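You operate a simulated robot arm through the tools that you are given. There is no shell and no other tool.

The job below is to be done with a simulated robot arm. You get a single attempt, and the scene is never put back.

JOB
Brush paste on the middle of the cream mount, lay the hill card on it and weight it down.
Fine: green weight, till the paste has set; brush in its jar, lid back on. Set down upright: green weight. A coat counts when it lies all over at full strength: go over it till it gets no stronger.

Only the result counts: the job must be done as asked and must still hold three seconds after the hand-in. Knocking over, shifting, dropping, spilling or breaking anything else fails it. A push-on lid holds only when it is set on centred and level and pressed home; a screw cap is set on level and turned clockwise until tight.

ROBOT AND FRAMES
A 7-joint arm with a two-finger parallel gripper, fixed in place. Base frame: the origin is on the floor under the middle of its stand, x ahead of it, y to its left, z up; the work surface is at about z = 850. Lengths are in mm, angles in degrees, forces in N, time in s.
With the tool pointing down near the work surface it reaches from about 320 to 740 mm from the base axis. Its first joint turns from -115.0 to 115.0 degrees. Payload 3.91 kg.
The TCP is the grasp point between the finger pads, 30 mm short of the fingertips. In the tool frame z runs along the fingers and y along their closing line. Largest opening 110 mm; finger width 20, thickness 10; the body of the gripper, 48 by 112 mm, starts 55 mm behind the TCP.
Orientation is that of the tool frame in the base frame, as a unit quaternion [w, x, y, z]. With the fingers straight down and closing along the base's y, the tool's x points along the base's -x, its y along +y and its z along -z.

CONTROLS
- The arm moves only by the tool jog_arm. Its argument "steps" is a list of rows, each an object (a shift or turn left out is 0, a gripper value left out holds the last) with "translation": the shift along the base's x, y, z in mm, a list of three; "rot": the turn, a rotation vector about the base's x, y, z in degrees, a list of three; "grip": the opening in per cent of the stroke, from 0 (shut) to 100 (fully open). In form: [{"translation": [tx, ty, tz], "rot": [rx, ry, rz], "grip": grip}, ...]. A call has 1 to 20 rows; each row is the pose to reach, as a shift and turn from the pose commanded when the call began. Rows are played at 5 a second. More than 50 mm and 8.6 degrees between two rows, or a gripper value outside its range, and nothing of the call is played. A pose out of reach is approached as far as the arm can. The call stops where the force on the tool passes 90 N (or 10 N more than at its start, if that is more) or the arm is blocked; 0.2 s more then pass. The fingers move at their own pace (about 108 mm/s each) and stop on an object; they squeeze with about 32 N. The grip force told is the motor's: it shows also when the fingers shut on nothing. Time passes only in rows, and 0.2 s behind the last, so rows that repeat a pose let the fingers close. It gives the time, the measured TCP pose, the force on the tool (base axes), the opening and the grip force at its end, in the units of the frame above (readings bear some noise), with the torque about the TCP (base axes, N m) and any sound that the robot's microphone picked up.
- Cameras (640 x 400 px; columns grow to the right, rows downward): "scene" is fixed at [217.9, -657.3, 1505.9]; the picture's right is [0.91, -0.42, 0.00], its down [-0.14, -0.30, -0.94] and it looks along [0.40, 0.86, -0.33] (base axes); focal length 303 px, centre (320, 200). "wrist" rides on the gripper at [72, 17, -103] in the tool frame; the picture's right is [-0.23, 0.97, 0.00], its down [-0.76, -0.18, -0.62] and it looks along [-0.61, -0.14, 0.78] (tool axes); focal length 222 px, centre (320, 200). There is no depth. A picture from a camera that has moved, and an enlarged one, comes with that camera's place and axes in the base frame and with its lens. The place of the scene camera against the robot may be out by one fixed shift of up to 25 mm in any direction.
- snapshot(camera): a new picture of that camera. It takes no simulated time.
- move_column(by): slides the trunk up (or, below 0, down) by that many mm; the arm rides with it, the base frame stays. It gives what a move gives, with no picture.
- inspect(camera, box): a new picture of the part [left, top, right, bottom] of that camera's present view, enlarged. It takes no simulated time.
- sign_off(): hands the job in; it is judged then, once.

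Places have to be worked out from the pictures, the camera data and where the tool is seen. Open the gripper and draw the arm clear of the work before you hand the job in, unless the task says otherwise.

The tools are called after "Call:" by a JSON object that holds its "method" and its "body". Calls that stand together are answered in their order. jog_arm: Moves the arm, as the interface text tells. Its arguments: {"type":"object","properties":{"steps":{"type":"array"}},"required":["steps"]} The other tools are called the same way: move_column (by) moves the trunk up or down; snapshot (camera) takes a picture; inspect (camera, box) takes an enlarged picture of a part of a camera's view; sign_off () hands the job in.

At the start:

```text
time: 0.0
tcp_pos: [452.1, 83.8, 1510.7]
orientation: [0.0, -0.001, 1.0, 0.0]
force: [0.5, 0.5, 0.3]
moment: [0.02, 0.04, 0.0]
gripper_width: 109.8
finger_force: 0.2
trunk travel left (down, up): [-825.0, 165.0]
```

scene: 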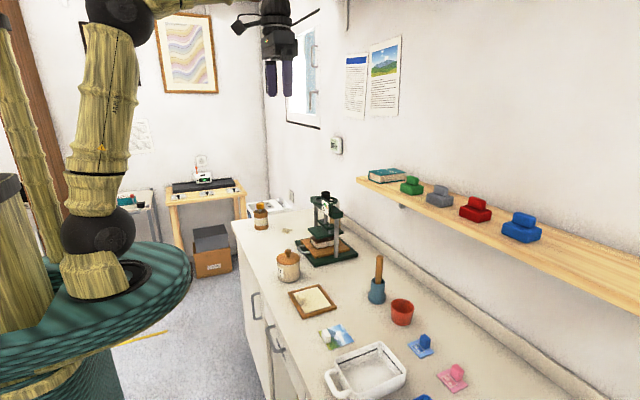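
wrist: 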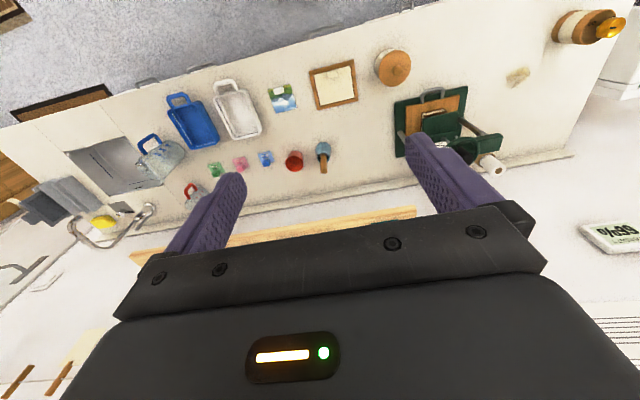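

I'll begin by looking closely at the scene from both cameras before moving anything.

Call:
{"method": "inspect", "body": {"camera": "scene", "box": [230, 180, 480, 400]}}

Call:
{"method": "inspect", "body": {"camera": "scene", "box": [340, 30, 640, 260]}}

Call:
{"method": "inspect", "body": {"camera": "wrist", "box": [130, 30, 430, 220]}}

```text
1.82 times, centred on (355, 290) of scene
camera zoom: at [217.9, -657.3, 1505.9], right [0.91, -0.42, 0.0], down [-0.14, -0.3, -0.94], along [0.4, 0.86, -0.33], focal length 550 px, centre (256, 36)
```

zoom: 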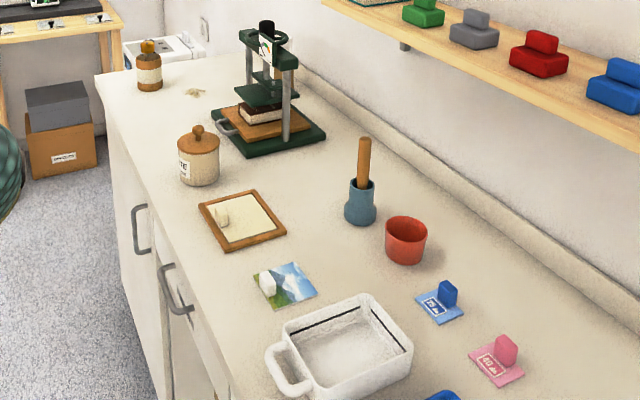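

```text
1.74 times, centred on (490, 145) of scene
camera zoom: at [217.9, -657.3, 1505.9], right [0.91, -0.42, 0.0], down [-0.14, -0.3, -0.94], along [0.4, 0.86, -0.33], focal length 527 px, centre (24, 296)
```

zoom: 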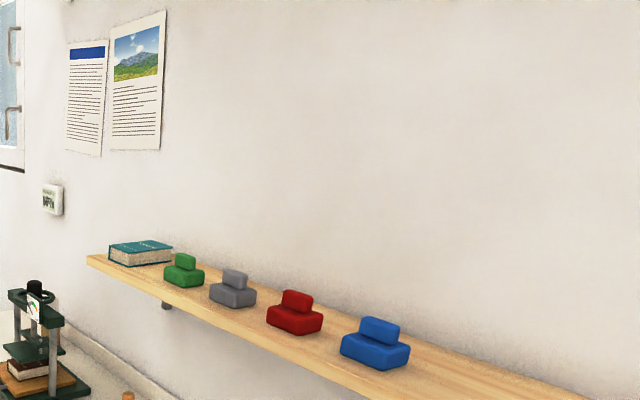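

```text
2.11 times, centred on (280, 125) of wrist
camera zoom: at [380.1, 101.6, 1614.6], right [0.23, 0.97, 0.0], down [0.76, -0.18, 0.62], along [0.61, -0.14, -0.78], focal length 468 px, centre (404, 358)
```

zoom: 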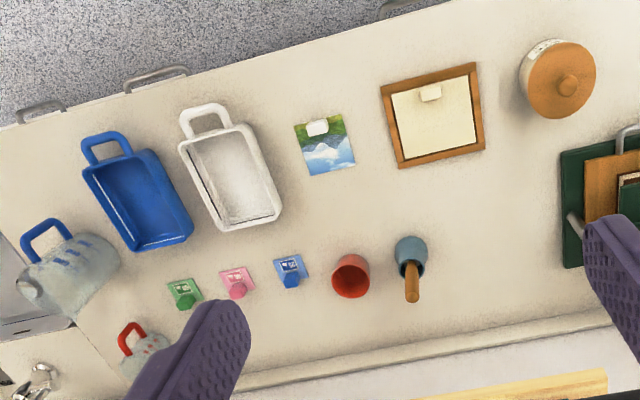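

The bench holds a paste jar, framed mount, hill card, a brush pot and timers, with the weights up on the shelf. I'll zoom in on the posters and the tags to read them.

Call:
{"method": "inspect", "body": {"camera": "scene", "box": [340, 30, 410, 125]}}

Call:
{"method": "inspect", "body": {"camera": "scene", "box": [400, 325, 480, 400]}}

Call:
{"method": "inspect", "body": {"camera": "scene", "box": [270, 240, 420, 360]}}

Call:
{"method": "inspect", "body": {"camera": "scene", "box": [230, 180, 360, 290]}}

Call:
{"method": "inspect", "body": {"camera": "scene", "box": [355, 160, 555, 250]}}

```text
4.21 times, centred on (375, 78) of scene
camera zoom: at [217.9, -657.3, 1505.9], right [0.91, -0.42, 0.0], down [-0.14, -0.3, -0.94], along [0.4, 0.86, -0.33], focal length 1275 px, centre (88, 716)
```

zoom: 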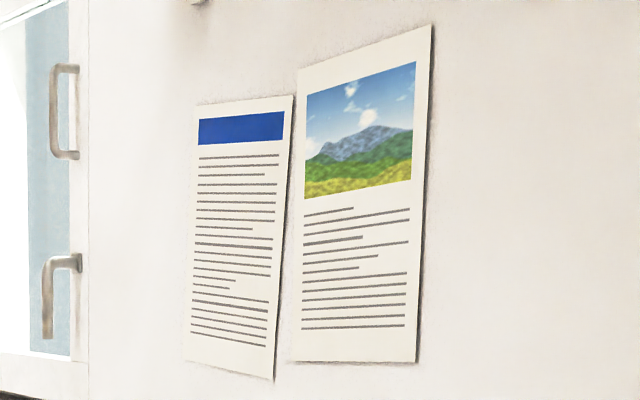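

```text
5.33 times, centred on (440, 362) of scene
camera zoom: at [217.9, -657.3, 1505.9], right [0.91, -0.42, 0.0], down [-0.14, -0.3, -0.94], along [0.4, 0.86, -0.33], focal length 1615 px, centre (-320, -667)
```

zoom: 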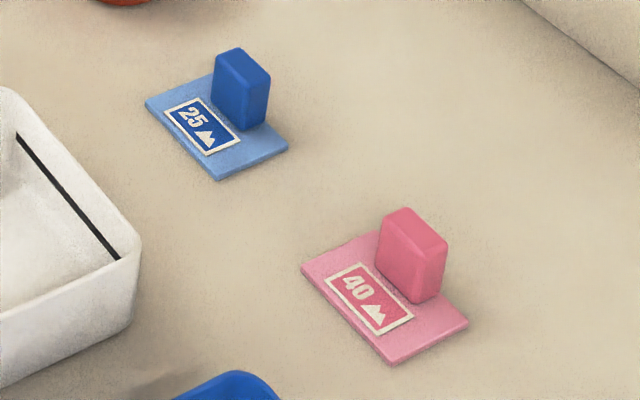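

```text
3.33 times, centred on (345, 300) of scene
camera zoom: at [217.9, -657.3, 1505.9], right [0.91, -0.42, 0.0], down [-0.14, -0.3, -0.94], along [0.4, 0.86, -0.33], focal length 1009 px, centre (237, -133)
```

zoom: 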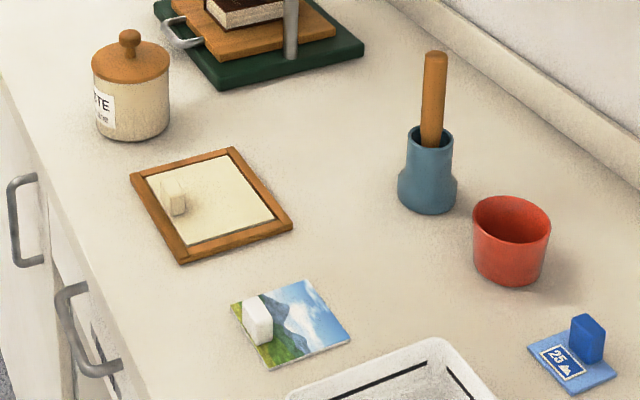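

```text
3.64 times, centred on (295, 235) of scene
camera zoom: at [217.9, -657.3, 1505.9], right [0.91, -0.42, 0.0], down [-0.14, -0.3, -0.94], along [0.4, 0.86, -0.33], focal length 1101 px, centre (411, 73)
```

zoom: 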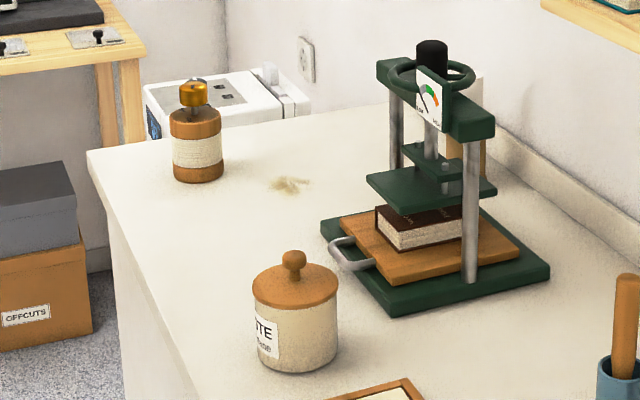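

```text
3.20 times, centred on (455, 205) of scene
camera zoom: at [217.9, -657.3, 1505.9], right [0.91, -0.42, 0.0], down [-0.14, -0.3, -0.94], along [0.4, 0.86, -0.33], focal length 969 px, centre (-112, 184)
```

zoom: 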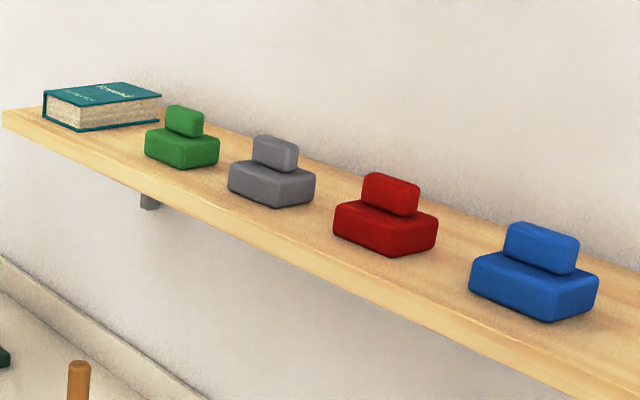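

Shelf seems to be at z≈1200 and the bench tops at 850. I'll lower the trunk by 330 mm (nothing lies under the tool at that height) to get a closer wrist view.

Call:
{"method": "move_column", "body": {"by": -330}}

Call:
{"method": "snapshot", "body": {"camera": "wrist"}}

Call:
{"method": "snapshot", "body": {"camera": "scene"}}

```text
time: 3.2
tcp_pos: [452.7, 84.8, 1182.1]
orientation: [0.0, -0.001, 1.0, 0.0]
force: [0.2, 0.1, 0.1]
moment: [0.0, -0.02, 0.0]
gripper_width: 109.8
finger_force: 0.1
trunk travel left (down, up): [-495.0, 495.0]
```

```text
taken
camera wrist: at [380.0, 101.6, 1284.6], right [0.23, 0.97, 0.0], down [0.76, -0.18, 0.62], along [0.61, -0.14, -0.78], focal length 222 px, centre (320, 200)
```

wrist: 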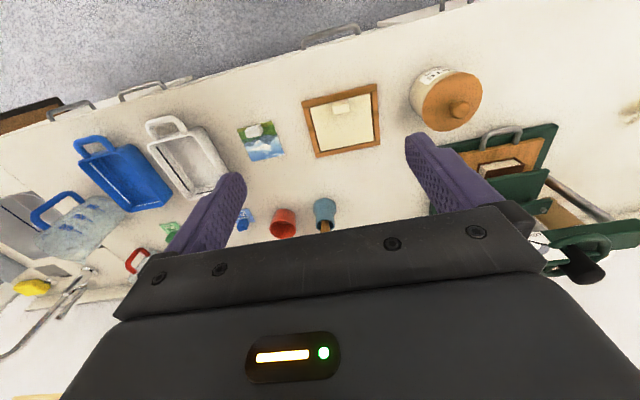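

```text
taken
```

scene: 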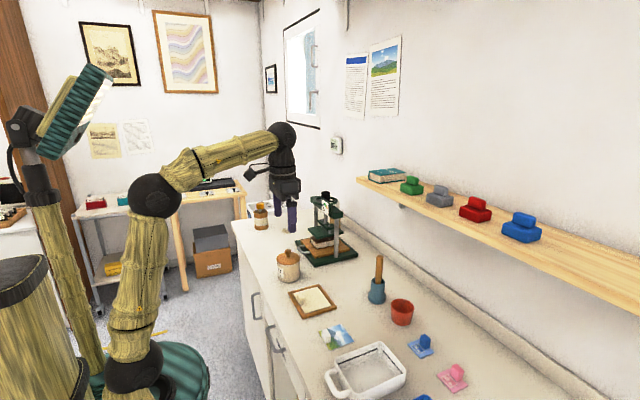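

Now I'll draw the hand back and to the left to see the paste jar's label and the mount from the front.

Call:
{"method": "jog_arm", "body": {"steps": [{"translation": [-20, 40, -10]}, {"translation": [-40, 80, -20]}, {"translation": [-60, 120, -40]}, {"translation": [-80, 160, -60]}, {"translation": [-90, 190, -80]}]}}

Call:
{"method": "snapshot", "body": {"camera": "wrist"}}

```text
time: 4.5
tcp_pos: [361.8, 275.3, 1099.8]
orientation: [0.0, 0.0, 1.0, 0.0]
force: [0.1, 0.5, -0.4]
moment: [0.01, 0.04, 0.02]
gripper_width: 110.0
finger_force: 0.1
trunk travel left (down, up): [-495.0, 495.0]
```

```text
taken
camera wrist: at [289.1, 292.6, 1203.5], right [0.23, 0.97, 0.0], down [0.76, -0.18, 0.62], along [0.61, -0.14, -0.78], focal length 222 px, centre (320, 200)
```

wrist: 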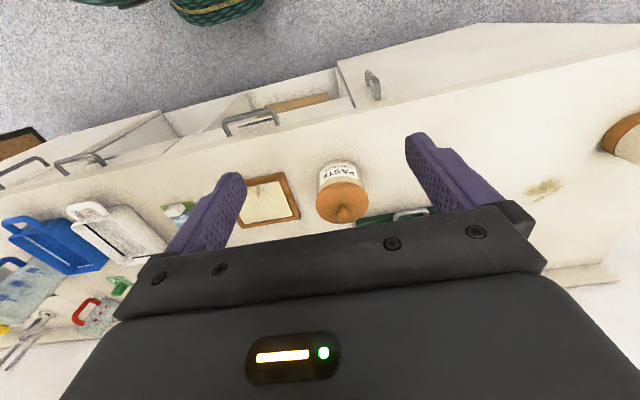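

Call:
{"method": "inspect", "body": {"camera": "wrist", "box": [300, 150, 380, 230]}}

Call:
{"method": "inspect", "body": {"camera": "wrist", "box": [220, 60, 360, 150]}}

Call:
{"method": "inspect", "body": {"camera": "wrist", "box": [230, 165, 310, 230]}}

```text
5.00 times, centred on (340, 190) of wrist
camera zoom: at [289.1, 292.6, 1203.5], right [0.23, 0.97, 0.0], down [0.76, -0.18, 0.62], along [0.61, -0.14, -0.78], focal length 1111 px, centre (220, 250)
```

zoom: 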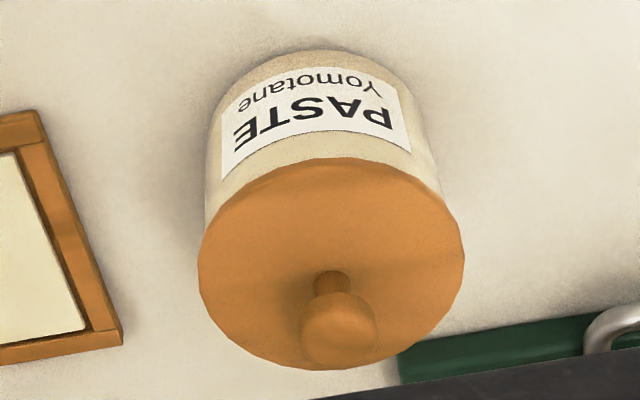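

```text
4.44 times, centred on (290, 105) of wrist
camera zoom: at [289.1, 292.6, 1203.5], right [0.23, 0.97, 0.0], down [0.76, -0.18, 0.62], along [0.61, -0.14, -0.78], focal length 987 px, centre (453, 622)
```

zoom: 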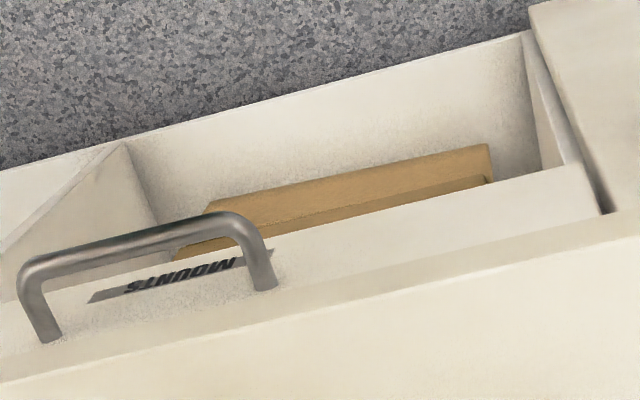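

```text
6.15 times, centred on (270, 198) of wrist
camera zoom: at [289.1, 292.6, 1203.5], right [0.23, 0.97, 0.0], down [0.76, -0.18, 0.62], along [0.61, -0.14, -0.78], focal length 1367 px, centre (628, 215)
```

zoom: 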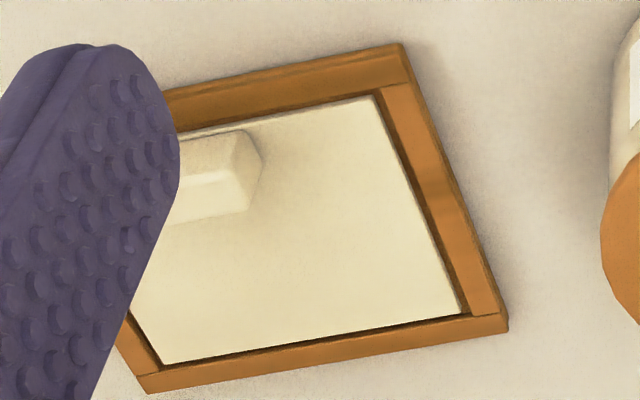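

Paste jar centre comes out near (512, 276), lid top about z 933, knob about z 962. Next I'll rise and swing to y≈30 and tilt the tool forward to see the brush jar and shelf weights.

Call:
{"method": "jog_arm", "body": {"steps": [{"translation": [10, -30, 30]}, {"translation": [20, -65, 60]}, {"translation": [35, -100, 90]}, {"translation": [50, -140, 120]}, {"translation": [65, -180, 150]}, {"translation": [75, -215, 180]}, {"translation": [88, -245, 200]}, {"translation": [88, -245, 200], "rot": [0, -7.5, 0]}, {"translation": [88, -245, 200], "rot": [0, -15, 0]}, {"translation": [88, -245, 200], "rot": [0, -22.5, 0]}, {"translation": [88, -245, 200], "rot": [0, -30, 0]}]}}

Call:
{"method": "snapshot", "body": {"camera": "wrist"}}

Call:
{"method": "snapshot", "body": {"camera": "scene"}}

```text
refused: row 4 steps farther than a row can; nothing moved
```

```text
taken
camera wrist: at [289.1, 292.6, 1203.5], right [0.23, 0.97, 0.0], down [0.76, -0.18, 0.62], along [0.61, -0.14, -0.78], focal length 222 px, centre (320, 200)
```

wrist: 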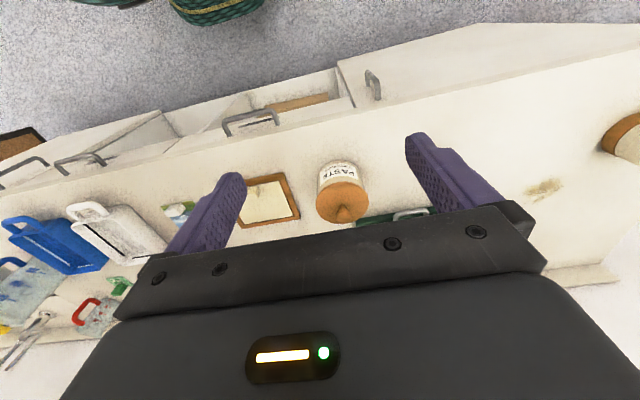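

```text
taken
```

scene: 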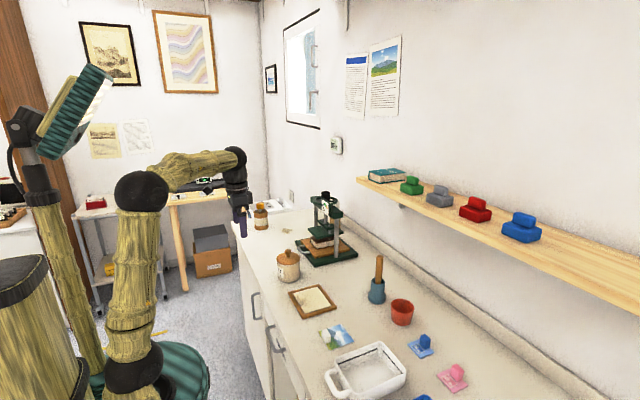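

One row exceeded 50 mm, so nothing moved; I'll replay the same path with smaller steps.

Call:
{"method": "jog_arm", "body": {"steps": [{"translation": [10, -28, 23]}, {"translation": [20, -56, 46]}, {"translation": [30, -84, 69]}, {"translation": [40, -112, 92]}, {"translation": [50, -140, 115]}, {"translation": [60, -168, 138]}, {"translation": [70, -196, 161]}, {"translation": [80, -224, 184]}, {"translation": [88, -245, 200]}, {"translation": [88, -245, 200], "rot": [0, -7.5, 0]}, {"translation": [88, -245, 200], "rot": [0, -15, 0]}, {"translation": [88, -245, 200], "rot": [0, -22.5, 0]}, {"translation": [88, -245, 200], "rot": [0, -30, 0]}]}}

Call:
{"method": "snapshot", "body": {"camera": "wrist"}}

Call:
{"method": "snapshot", "body": {"camera": "scene"}}

```text
time: 7.2
tcp_pos: [448.9, 29.5, 1301.7]
orientation: [0.26, -0.001, 0.966, 0.001]
force: [-1.1, 1.2, 0.6]
moment: [0.01, 0.0, 0.01]
gripper_width: 110.0
finger_force: 0.0
out of reach, approached as far as the arm can: row 7, 8, 9, 10
trunk travel left (down, up): [-495.0, 495.0]
```

```text
taken
camera wrist: at [335.3, 46.6, 1355.1], right [0.2, 0.97, 0.11], down [0.35, -0.18, 0.92], along [0.92, -0.14, -0.37], focal length 222 px, centre (320, 200)
```

wrist: 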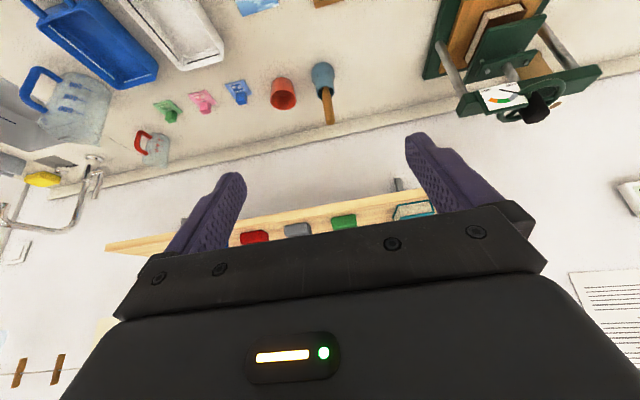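

```text
taken
```

scene: 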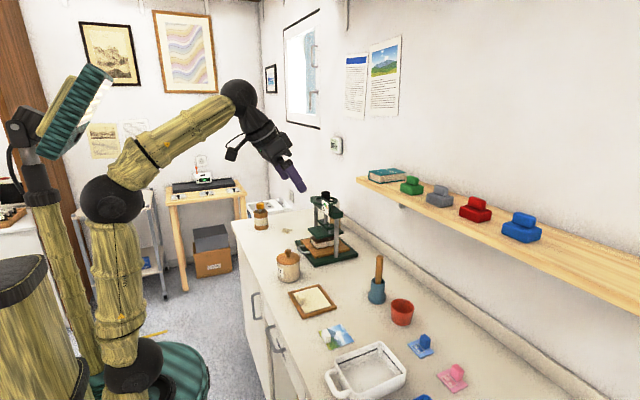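

The green weight is partly hidden behind the hand. Tilting the tool further forward will bring the shelf into clear view.

Call:
{"method": "jog_arm", "body": {"steps": [{"translation": [0, 0, 0], "rot": [0, -7, 0]}, {"translation": [0, 0, 0], "rot": [0, -14, 0]}, {"translation": [0, 0, 0], "rot": [0, -20, 0]}]}}

Call:
{"method": "snapshot", "body": {"camera": "wrist"}}

Call:
{"method": "inspect", "body": {"camera": "wrist", "box": [230, 80, 430, 220]}}

```text
time: 8.1
tcp_pos: [450.4, 30.8, 1299.4]
orientation: [0.424, -0.001, 0.906, 0.0]
force: [-0.2, 0.3, 0.1]
moment: [0.02, 0.0, 0.03]
gripper_width: 110.1
finger_force: 0.2
trunk travel left (down, up): [-495.0, 495.0]
```

```text
taken
camera wrist: at [324.7, 47.0, 1311.0], right [0.14, 0.97, 0.17], down [0.01, -0.18, 0.98], along [0.99, -0.14, -0.04], focal length 222 px, centre (320, 200)
```

wrist: 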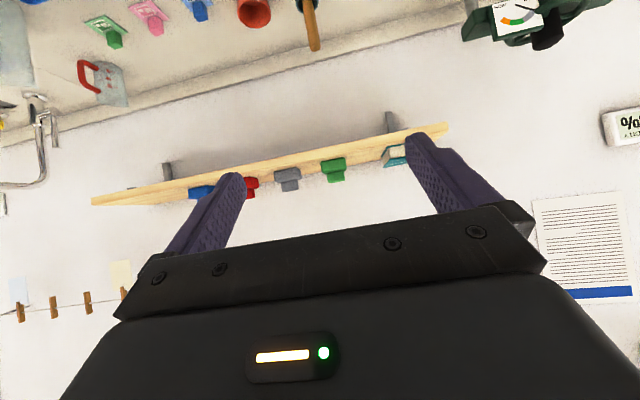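

```text
2.86 times, centred on (330, 150) of wrist
camera zoom: at [324.7, 47.0, 1311.0], right [0.14, 0.97, 0.17], down [0.01, -0.18, 0.98], along [0.99, -0.14, -0.04], focal length 635 px, centre (291, 343)
```

zoom: 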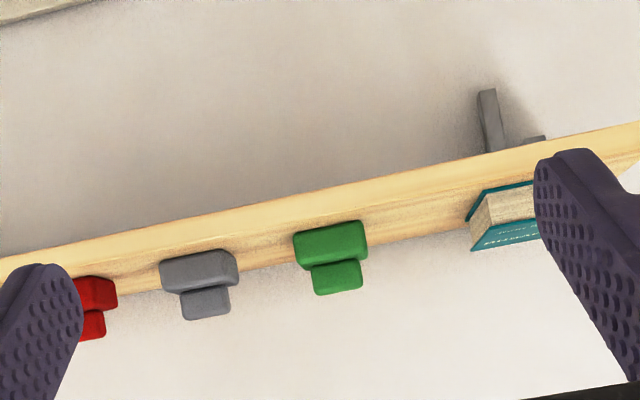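

The green weight now shows clearly, roughly at y≈20, x≈800–840. I'll move 150 mm closer for a second sight line to triangulate it.

Call:
{"method": "jog_arm", "body": {"steps": [{"translation": [45, 0, 0]}, {"translation": [90, 0, 0]}, {"translation": [135, 0, 0]}, {"translation": [150, 0, 0]}]}}

Call:
{"method": "snapshot", "body": {"camera": "wrist"}}

Call:
{"method": "inspect", "body": {"camera": "wrist", "box": [230, 80, 430, 220]}}

Call:
{"method": "snapshot", "body": {"camera": "scene"}}

```text
time: 9.1
tcp_pos: [600.6, 29.7, 1300.9]
orientation: [0.423, 0.0, 0.906, -0.001]
force: [0.0, 0.2, 0.4]
moment: [-0.01, -0.02, 0.0]
gripper_width: 110.0
finger_force: 0.0
trunk travel left (down, up): [-495.0, 495.0]
```

```text
taken
camera wrist: at [474.6, 46.9, 1311.1], right [0.15, 0.97, 0.17], down [0.01, -0.18, 0.98], along [0.99, -0.14, -0.04], focal length 222 px, centre (320, 200)
```

wrist: 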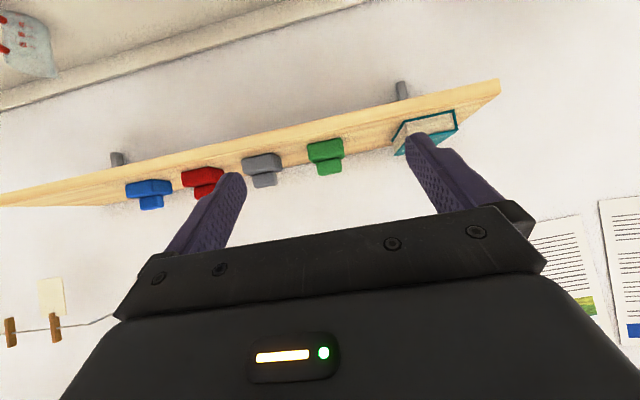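

```text
2.86 times, centred on (330, 150) of wrist
camera zoom: at [474.6, 46.9, 1311.1], right [0.15, 0.97, 0.17], down [0.01, -0.18, 0.98], along [0.99, -0.14, -0.04], focal length 635 px, centre (291, 343)
```

zoom: 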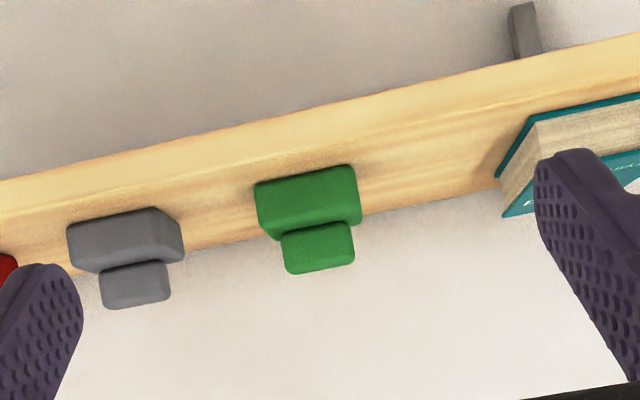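

```text
taken
```

scene: 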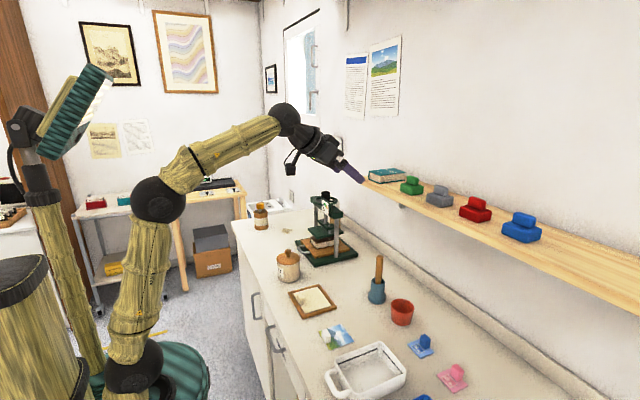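

Triangulation gives the green weight's front-bottom edge at about (809, 21, 1213), base ≈52 mm wide, aligned with y, so it needs the trunk raised later. Now I'll lower the hand to view the brush jar from close up.

Call:
{"method": "jog_arm", "body": {"steps": [{"translation": [0, 0, -45]}, {"translation": [0, 0, -90]}, {"translation": [0, 0, -135]}, {"translation": [-10, 0, -180]}, {"translation": [-20, 0, -200]}]}}

Call:
{"method": "snapshot", "body": {"camera": "wrist"}}

Call:
{"method": "inspect", "body": {"camera": "wrist", "box": [230, 60, 430, 200]}}

Call:
{"method": "snapshot", "body": {"camera": "scene"}}

```text
time: 10.2
tcp_pos: [579.7, 31.1, 1100.7]
orientation: [0.423, -0.001, 0.906, 0.001]
force: [-0.1, -0.7, 0.4]
moment: [0.0, 0.0, 0.03]
gripper_width: 109.9
finger_force: 0.0
trunk travel left (down, up): [-495.0, 495.0]
```

```text
taken
camera wrist: at [453.9, 47.3, 1111.4], right [0.15, 0.97, 0.17], down [0.01, -0.18, 0.98], along [0.99, -0.14, -0.04], focal length 222 px, centre (320, 200)
```

wrist: 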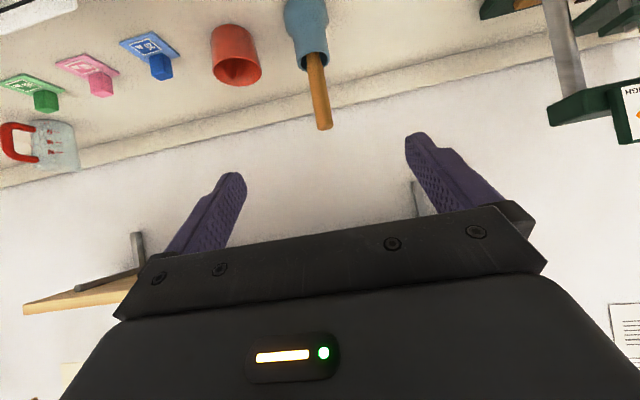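

```text
2.86 times, centred on (330, 130) of wrist
camera zoom: at [453.9, 47.3, 1111.4], right [0.15, 0.97, 0.17], down [0.01, -0.18, 0.98], along [0.99, -0.14, -0.04], focal length 635 px, centre (291, 400)
```

zoom: 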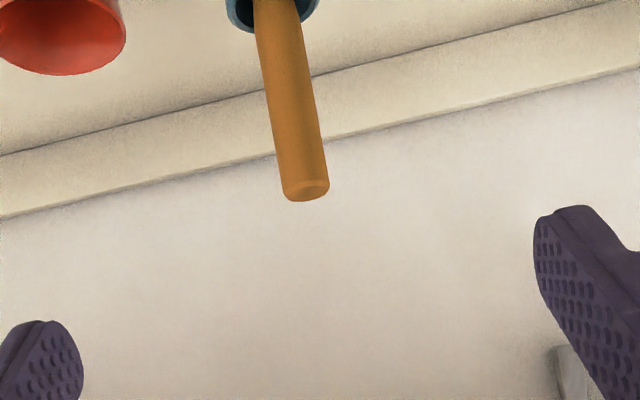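

```text
taken
```

scene: 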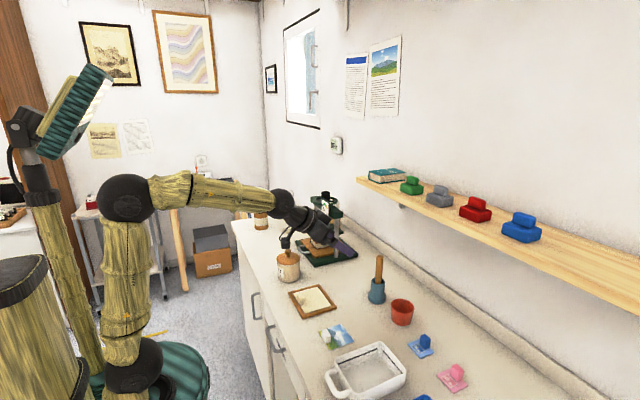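

Handle top is near (740, 28, 1008), about 20 mm thick, standing upright in the blue jar. The lid must come off first, so I'll return to tool-down above the paste jar.

Call:
{"method": "jog_arm", "body": {"steps": [{"translation": [-10, 35, 10], "rot": [0, 7.2, 0]}, {"translation": [-20, 70, 15], "rot": [0, 14.4, 0]}, {"translation": [-30, 105, 20], "rot": [0, 21.6, 0]}, {"translation": [-40, 140, 20], "rot": [0, 28.8, 0]}, {"translation": [-50, 175, 10], "rot": [0, 36, 0]}, {"translation": [-60, 210, 0], "rot": [0, 43.2, 0]}, {"translation": [-67, 244.5, -10], "rot": [0, 50, 0]}, {"translation": [-67, 244.5, -40], "rot": [0, 50, 0]}]}}

Call:
{"method": "snapshot", "body": {"camera": "wrist"}}

Call:
{"method": "snapshot", "body": {"camera": "scene"}}

```text
time: 12.1
tcp_pos: [514.3, 275.1, 1060.8]
orientation: [-0.002, -0.002, 1.0, -0.001]
force: [0.5, 0.8, -0.3]
moment: [0.0, 0.0, 0.02]
gripper_width: 109.9
finger_force: 0.1
trunk travel left (down, up): [-495.0, 495.0]
```

```text
taken
camera wrist: at [441.6, 291.5, 1164.2], right [0.23, 0.97, 0.0], down [0.76, -0.18, 0.62], along [0.61, -0.14, -0.78], focal length 222 px, centre (320, 200)
```

wrist: 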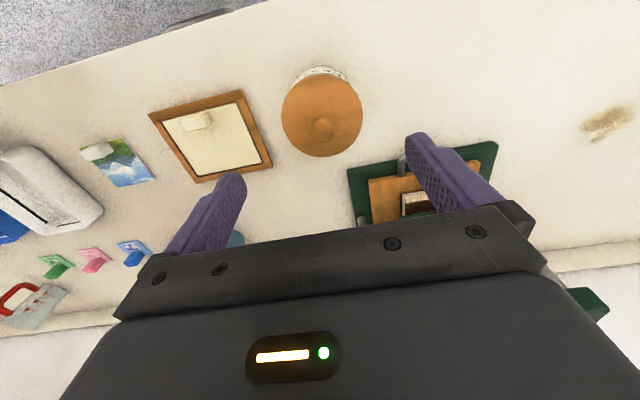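

```text
taken
```

scene: 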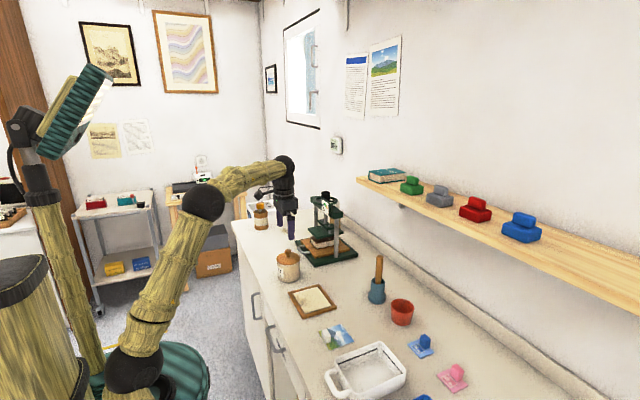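

Call:
{"method": "inspect", "body": {"camera": "wrist", "box": [270, 55, 380, 165]}}

Call:
{"method": "inspect", "body": {"camera": "wrist", "box": [70, 70, 290, 200]}}

Call:
{"method": "inspect", "body": {"camera": "scene", "box": [255, 190, 335, 285]}}

```text
3.64 times, centred on (325, 110) of wrist
camera zoom: at [441.6, 291.5, 1164.2], right [0.23, 0.97, 0.0], down [0.76, -0.18, 0.62], along [0.61, -0.14, -0.78], focal length 808 px, centre (302, 527)
```

zoom: 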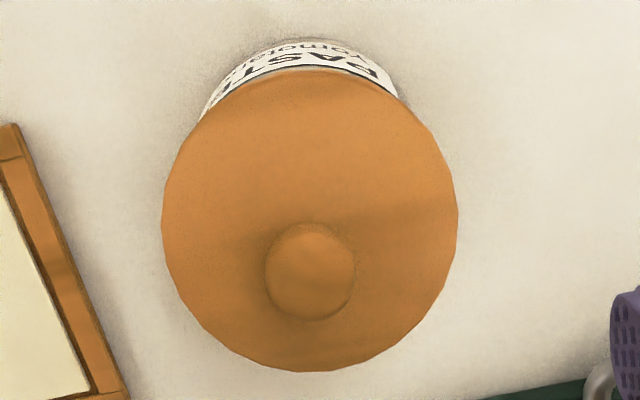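

```text
2.91 times, centred on (180, 135) of wrist
camera zoom: at [441.6, 291.5, 1164.2], right [0.23, 0.97, 0.0], down [0.76, -0.18, 0.62], along [0.61, -0.14, -0.78], focal length 646 px, centre (727, 389)
```

zoom: 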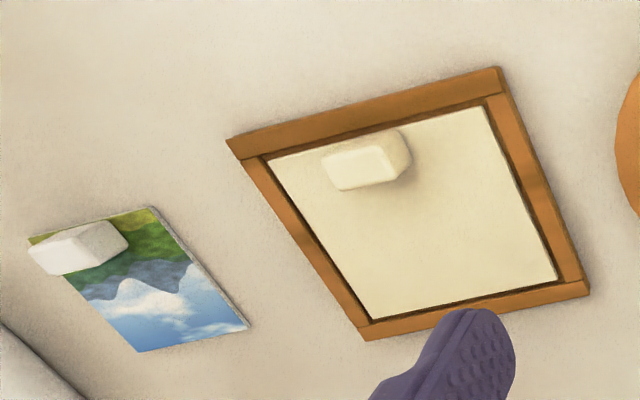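

```text
4.21 times, centred on (295, 238) of scene
camera zoom: at [217.9, -657.3, 1505.9], right [0.91, -0.42, 0.0], down [-0.14, -0.3, -0.94], along [0.4, 0.86, -0.33], focal length 1275 px, centre (425, 42)
```

zoom: 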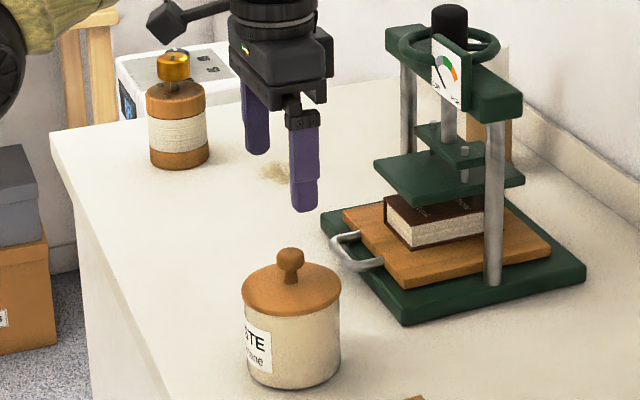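

Jar and knob centre refine to about (517, 275.5), knob middle z≈953, lid top ≈930. I'll descend to just above grasp height and check alignment.

Call:
{"method": "jog_arm", "body": {"steps": [{"translation": [3, 1, -35]}, {"translation": [3, 1, -65]}, {"translation": [3, 1, -80]}]}}

Call:
{"method": "inspect", "body": {"camera": "wrist", "box": [200, 60, 460, 240]}}

Call:
{"method": "inspect", "body": {"camera": "scene", "box": [255, 190, 335, 285]}}

```text
time: 12.8
tcp_pos: [516.0, 276.1, 982.5]
orientation: [0.0, -0.001, 1.0, 0.0]
force: [0.3, -0.2, -0.4]
moment: [0.02, -0.01, 0.01]
gripper_width: 110.3
finger_force: 0.1
trunk travel left (down, up): [-495.0, 495.0]
```

```text
2.22 times, centred on (330, 150) of wrist
camera zoom: at [444.2, 293.1, 1085.4], right [0.23, 0.97, 0.0], down [0.76, -0.18, 0.62], along [0.61, -0.14, -0.78], focal length 494 px, centre (298, 311)
```

zoom: 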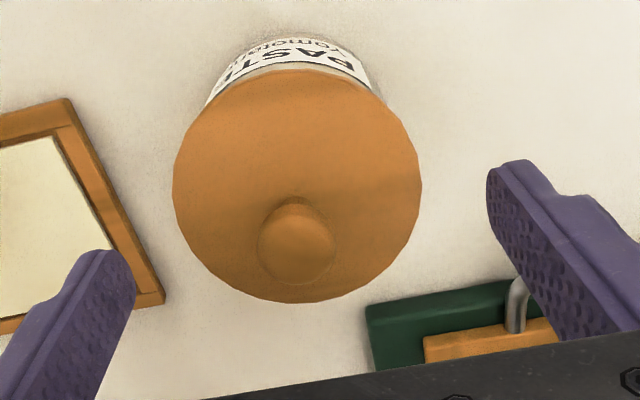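

```text
4.21 times, centred on (295, 238) of scene
camera zoom: at [217.9, -657.3, 1505.9], right [0.91, -0.42, 0.0], down [-0.14, -0.3, -0.94], along [0.4, 0.86, -0.33], focal length 1275 px, centre (425, 42)
```

zoom: 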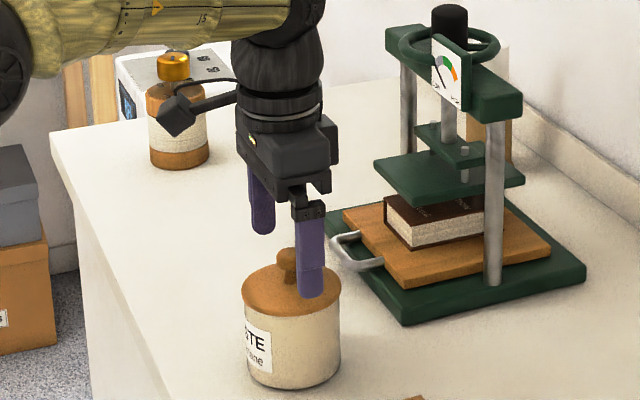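

The knob reads at (519.5, 275). I'll shift +3 mm in x, lower 18 mm so the tips stay just above the lid plate, and close.

Call:
{"method": "jog_arm", "body": {"steps": [{"translation": [3, -0.5, -10]}, {"translation": [3, -0.5, -18]}, {"translation": [3, -0.5, -18]}, {"translation": [3, -0.5, -18], "grip": 30}, {"translation": [3, -0.5, -18], "grip": 0}, {"translation": [3, -0.5, -18], "grip": 0}, {"translation": [3, -0.5, -18], "grip": 0}, {"translation": [3, -0.5, -18], "grip": 0}]}}

Call:
{"method": "inspect", "body": {"camera": "wrist", "box": [200, 60, 460, 240]}}

Call:
{"method": "inspect", "body": {"camera": "scene", "box": [255, 190, 335, 285]}}

```text
time: 14.7
tcp_pos: [519.0, 275.6, 964.9]
orientation: [0.0, 0.0, 1.0, 0.0]
force: [0.6, -1.2, 2.9]
moment: [0.0, -0.05, 0.05]
gripper_width: 22.0
finger_force: 31.8
trunk travel left (down, up): [-495.0, 495.0]
```

```text
2.22 times, centred on (330, 150) of wrist
camera zoom: at [447.6, 292.2, 1067.6], right [0.23, 0.97, 0.0], down [0.76, -0.18, 0.62], along [0.61, -0.14, -0.78], focal length 494 px, centre (298, 311)
```

zoom: 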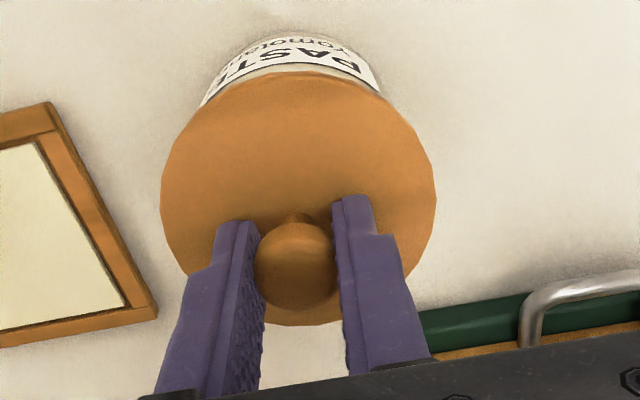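

```text
4.21 times, centred on (295, 238) of scene
camera zoom: at [217.9, -657.3, 1505.9], right [0.91, -0.42, 0.0], down [-0.14, -0.3, -0.94], along [0.4, 0.86, -0.33], focal length 1275 px, centre (425, 42)
```

zoom: 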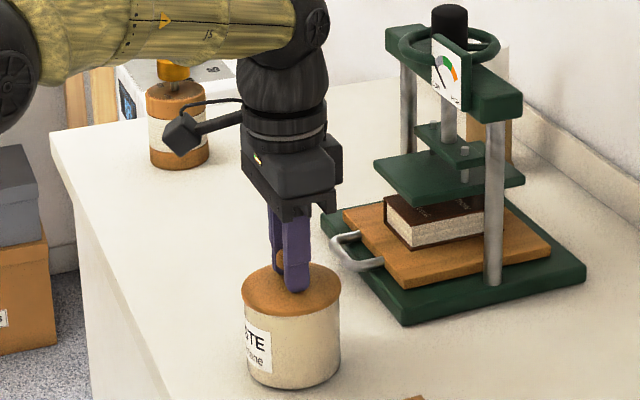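

The fingers hold the 22 mm knob. I'll lift slowly and watch the pull force and whether the jar stays put.

Call:
{"method": "jog_arm", "body": {"steps": [{"translation": [0, 0, 1]}, {"translation": [0, 0, 2]}, {"translation": [0, 0, 4]}, {"translation": [0, 0, 7]}, {"translation": [0, 0, 10]}]}}

Call:
{"method": "inspect", "body": {"camera": "scene", "box": [255, 190, 335, 285]}}

```text
time: 15.8
tcp_pos: [520.1, 275.4, 974.8]
orientation: [0.0, -0.001, 1.0, 0.0]
force: [0.0, -1.2, -0.6]
moment: [-0.02, 0.02, 0.02]
gripper_width: 21.7
finger_force: 31.9
trunk travel left (down, up): [-495.0, 495.0]
heard: snap
```

```text
4.21 times, centred on (295, 238) of scene
camera zoom: at [217.9, -657.3, 1505.9], right [0.91, -0.42, 0.0], down [-0.14, -0.3, -0.94], along [0.4, 0.86, -0.33], focal length 1275 px, centre (425, 42)
```

zoom: 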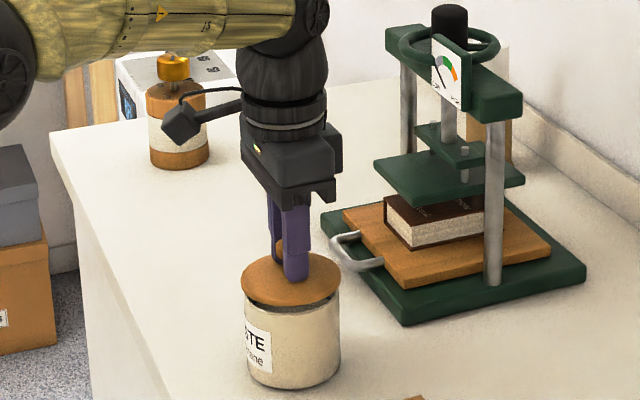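

The lid popped off (snap) and the jar stayed in place. I'll carry the lid to free bench space at about (500, 400).

Call:
{"method": "jog_arm", "body": {"steps": [{"translation": [0, 0, 25]}, {"translation": [0, 0, 50]}, {"translation": [-5, 35, 60]}, {"translation": [-10, 75, 60]}, {"translation": [-20, 115, 60]}, {"translation": [-20, 128, 30]}, {"translation": [-20, 128, -10]}, {"translation": [-20, 128, -45]}, {"translation": [-20, 128, -60]}, {"translation": [-20, 128, -60]}]}}

Call:
{"method": "snapshot", "body": {"camera": "scene"}}

Call:
{"method": "inspect", "body": {"camera": "scene", "box": [255, 190, 335, 285]}}

Call:
{"method": "snapshot", "body": {"camera": "wrist"}}

```text
time: 18.1
tcp_pos: [500.0, 402.3, 913.2]
orientation: [-0.001, -0.001, 1.0, 0.001]
force: [0.4, 0.8, -0.2]
moment: [0.01, -0.03, 0.01]
gripper_width: 21.9
finger_force: 31.9
trunk travel left (down, up): [-495.0, 495.0]
```

```text
taken
```

scene: 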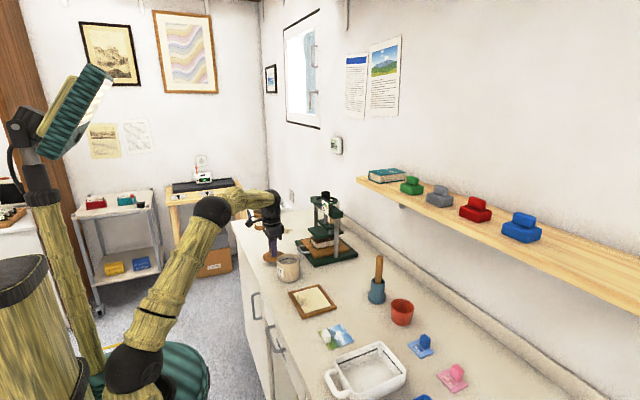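

```text
4.21 times, centred on (295, 238) of scene
camera zoom: at [217.9, -657.3, 1505.9], right [0.91, -0.42, 0.0], down [-0.14, -0.3, -0.94], along [0.4, 0.86, -0.33], focal length 1275 px, centre (425, 42)
```

zoom: 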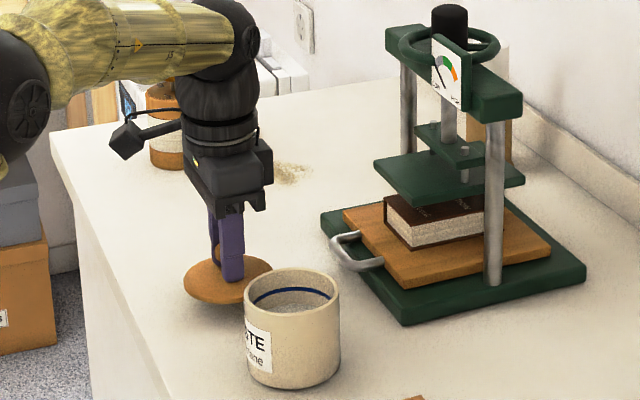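

```text
taken
camera wrist: at [427.0, 419.5, 1016.1], right [0.23, 0.97, 0.0], down [0.76, -0.18, 0.62], along [0.61, -0.14, -0.78], focal length 222 px, centre (320, 200)
```

wrist: 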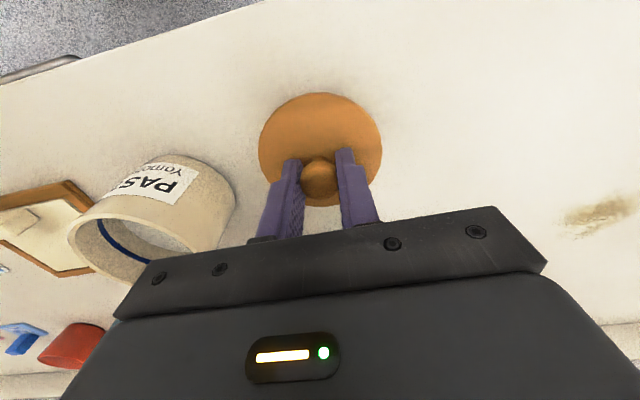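

The lid hangs level over clear bench, a few cm above it. I'll lower it in small steps until a light touch.

Call:
{"method": "jog_arm", "body": {"steps": [{"translation": [0, 0, -3]}, {"translation": [0, 0, -6]}, {"translation": [0, 0, -9]}, {"translation": [0, 0, -11]}, {"translation": [0, 0, -13]}, {"translation": [0, 0, -14]}]}}

Call:
{"method": "inspect", "body": {"camera": "scene", "box": [255, 220, 315, 285]}}

```text
time: 19.4
tcp_pos: [499.8, 401.5, 900.6]
orientation: [0.0, -0.001, 1.0, 0.001]
force: [0.1, 0.4, 0.2]
moment: [0.0, -0.01, -0.01]
gripper_width: 22.1
finger_force: 32.2
trunk travel left (down, up): [-495.0, 495.0]
```

```text
6.15 times, centred on (285, 252) of scene
camera zoom: at [217.9, -657.3, 1505.9], right [0.91, -0.42, 0.0], down [-0.14, -0.3, -0.94], along [0.4, 0.86, -0.33], focal length 1863 px, centre (535, -123)
```

zoom: 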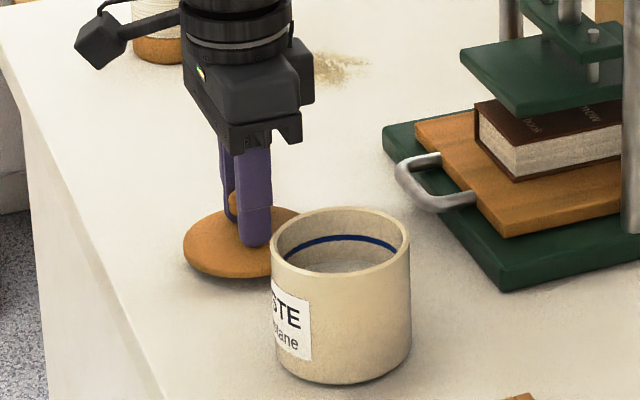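

Call:
{"method": "jog_arm", "body": {"steps": [{"translation": [0, 0, -1]}, {"translation": [0, 0, -2]}, {"translation": [0, 0, -3]}, {"translation": [0, 0, -4]}]}}

```text
time: 20.4
tcp_pos: [499.0, 403.0, 895.8]
orientation: [0.0, -0.001, 1.0, 0.0]
force: [-0.2, -0.3, -0.4]
moment: [0.0, 0.01, 0.0]
gripper_width: 22.1
finger_force: 32.3
trunk travel left (down, up): [-495.0, 495.0]
```

No contact yet at TCP z 896; I'll keep lowering by 1 mm steps while watching the vertical force.

Call:
{"method": "jog_arm", "body": {"steps": [{"translation": [0, 0, -1.5]}, {"translation": [0, 0, -3]}, {"translation": [0, 0, -4.5]}, {"translation": [0, 0, -6]}]}}

Call:
{"method": "inspect", "body": {"camera": "wrist", "box": [240, 60, 400, 230]}}

```text
time: 21.4
tcp_pos: [500.4, 403.2, 888.8]
orientation: [0.0, -0.001, 1.0, 0.0]
force: [-0.3, 0.3, -0.6]
moment: [-0.01, -0.02, 0.01]
gripper_width: 22.1
finger_force: 32.3
trunk travel left (down, up): [-495.0, 495.0]
```

```text
2.35 times, centred on (320, 145) of wrist
camera zoom: at [427.5, 420.0, 992.0], right [0.23, 0.97, 0.0], down [0.76, -0.18, 0.62], along [0.61, -0.14, -0.78], focal length 523 px, centre (320, 329)
```

zoom: 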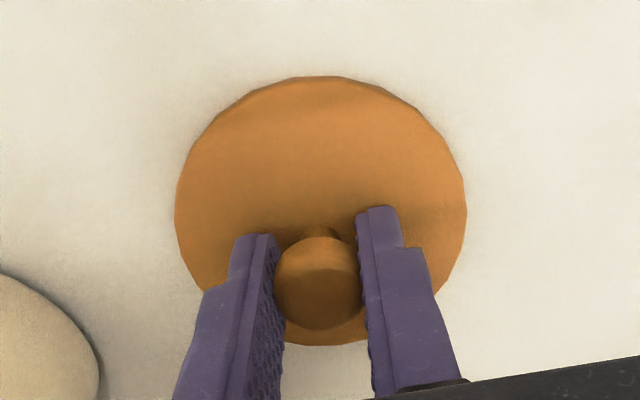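

Still free at 889; the lid must be within a few mm of the bench. Continuing with 1 mm steps.

Call:
{"method": "jog_arm", "body": {"steps": [{"translation": [0, 0, -1]}, {"translation": [0, 0, -2]}, {"translation": [0, 0, -3]}]}}

```text
time: 22.2
tcp_pos: [499.2, 402.3, 888.6]
orientation: [0.001, -0.001, 1.0, 0.002]
force: [2.7, 4.1, 16.3]
moment: [-0.02, 0.2, -0.02]
gripper_width: 22.5
finger_force: 31.7
trunk travel left (down, up): [-495.0, 495.0]
```

Contact at TCP z≈889 with 16 N, so the lid is on the bench. I'll ease off 2 mm, open, and rise.

Call:
{"method": "jog_arm", "body": {"steps": [{"translation": [0, 0, 2]}, {"translation": [0, 0, 2], "grip": 40}, {"translation": [0, 0, 2], "grip": 60}, {"translation": [0, 0, 4], "grip": 70}, {"translation": [0, 0, 30], "grip": 70}, {"translation": [0, 0, 75], "grip": 70}, {"translation": [0, 0, 120], "grip": 100}, {"translation": [0, 0, 160], "grip": 100}]}}

Call:
{"method": "snapshot", "body": {"camera": "wrist"}}

Call:
{"method": "inspect", "body": {"camera": "scene", "box": [240, 220, 320, 285]}}

```text
time: 24.1
tcp_pos: [500.2, 403.6, 1046.4]
orientation: [0.0, 0.0, 1.0, 0.0]
force: [-0.8, -0.5, -0.1]
moment: [0.03, 0.01, 0.0]
gripper_width: 110.0
finger_force: 0.0
trunk travel left (down, up): [-495.0, 495.0]
```

```text
taken
camera wrist: at [427.4, 421.1, 1148.6], right [0.23, 0.97, 0.0], down [0.76, -0.18, 0.62], along [0.61, -0.14, -0.78], focal length 222 px, centre (320, 200)
```

wrist: 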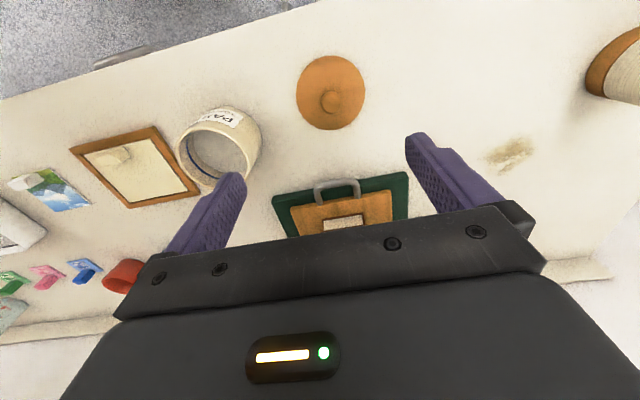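

```text
6.15 times, centred on (280, 252) of scene
camera zoom: at [217.9, -657.3, 1505.9], right [0.91, -0.42, 0.0], down [-0.14, -0.3, -0.94], along [0.4, 0.86, -0.33], focal length 1863 px, centre (566, -123)
```

zoom: 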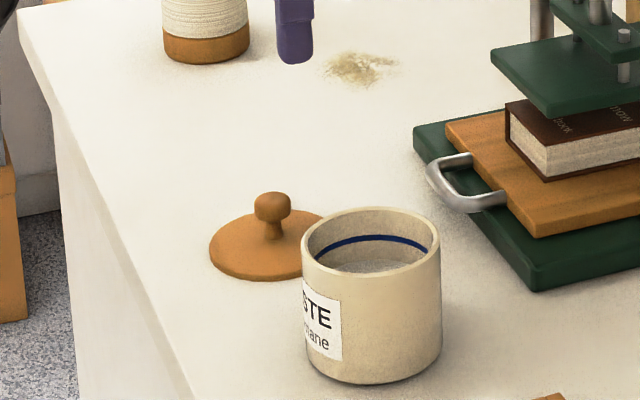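

Lid rests flat at about (500, 402). Now I'll swing back toward the brush jar, tilting the tool 50° forward on the way.

Call:
{"method": "jog_arm", "body": {"steps": [{"translation": [0, -30, 30]}, {"translation": [0, -70, 50]}, {"translation": [0, -115, 60]}, {"translation": [0, -160, 60]}, {"translation": [0, -205, 60], "rot": [0, -7.2, 0]}, {"translation": [10, -250, 60], "rot": [0, -14.4, 0]}, {"translation": [20, -295, 60], "rot": [0, -21.6, 0]}, {"translation": [35, -335, 55], "rot": [0, -28.8, 0]}, {"translation": [50, -362, 45], "rot": [0, -36, 0]}, {"translation": [65, -375, 35], "rot": [0, -43.2, 0]}, {"translation": [80, -375, 20], "rot": [0, -50, 0]}, {"translation": [100, -375, 10], "rot": [0, -50, 0]}]}}

Call:
{"method": "snapshot", "body": {"camera": "wrist"}}

Call:
{"method": "inspect", "body": {"camera": "wrist", "box": [230, 40, 430, 200]}}

```text
time: 26.6
tcp_pos: [600.8, 29.2, 1057.4]
orientation: [0.424, 0.0, 0.906, 0.0]
force: [-0.1, 0.0, 0.4]
moment: [0.05, 0.0, 0.02]
gripper_width: 109.9
finger_force: 0.0
trunk travel left (down, up): [-495.0, 495.0]
```

```text
taken
camera wrist: at [473.9, 46.1, 1067.3], right [0.14, 0.97, 0.17], down [0.01, -0.18, 0.98], along [0.99, -0.14, -0.04], focal length 222 px, centre (320, 200)
```

wrist: 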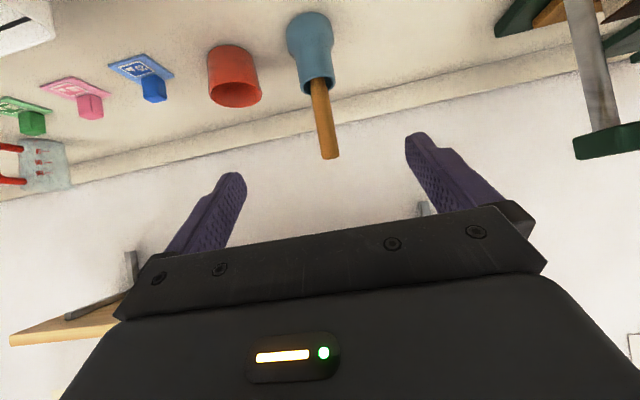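

```text
2.50 times, centred on (330, 120) of wrist
camera zoom: at [473.9, 46.1, 1067.3], right [0.14, 0.97, 0.17], down [0.01, -0.18, 0.98], along [0.99, -0.14, -0.04], focal length 555 px, centre (295, 400)
```

zoom: 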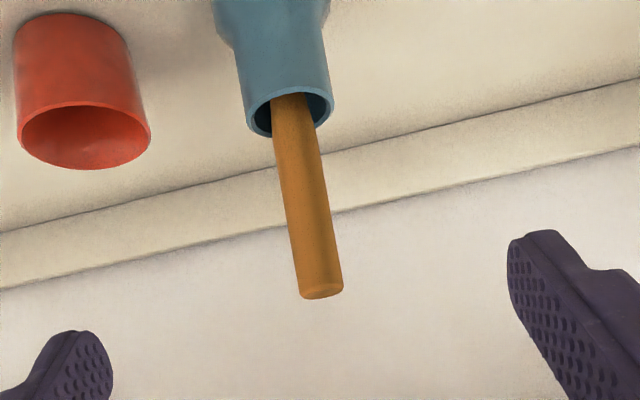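

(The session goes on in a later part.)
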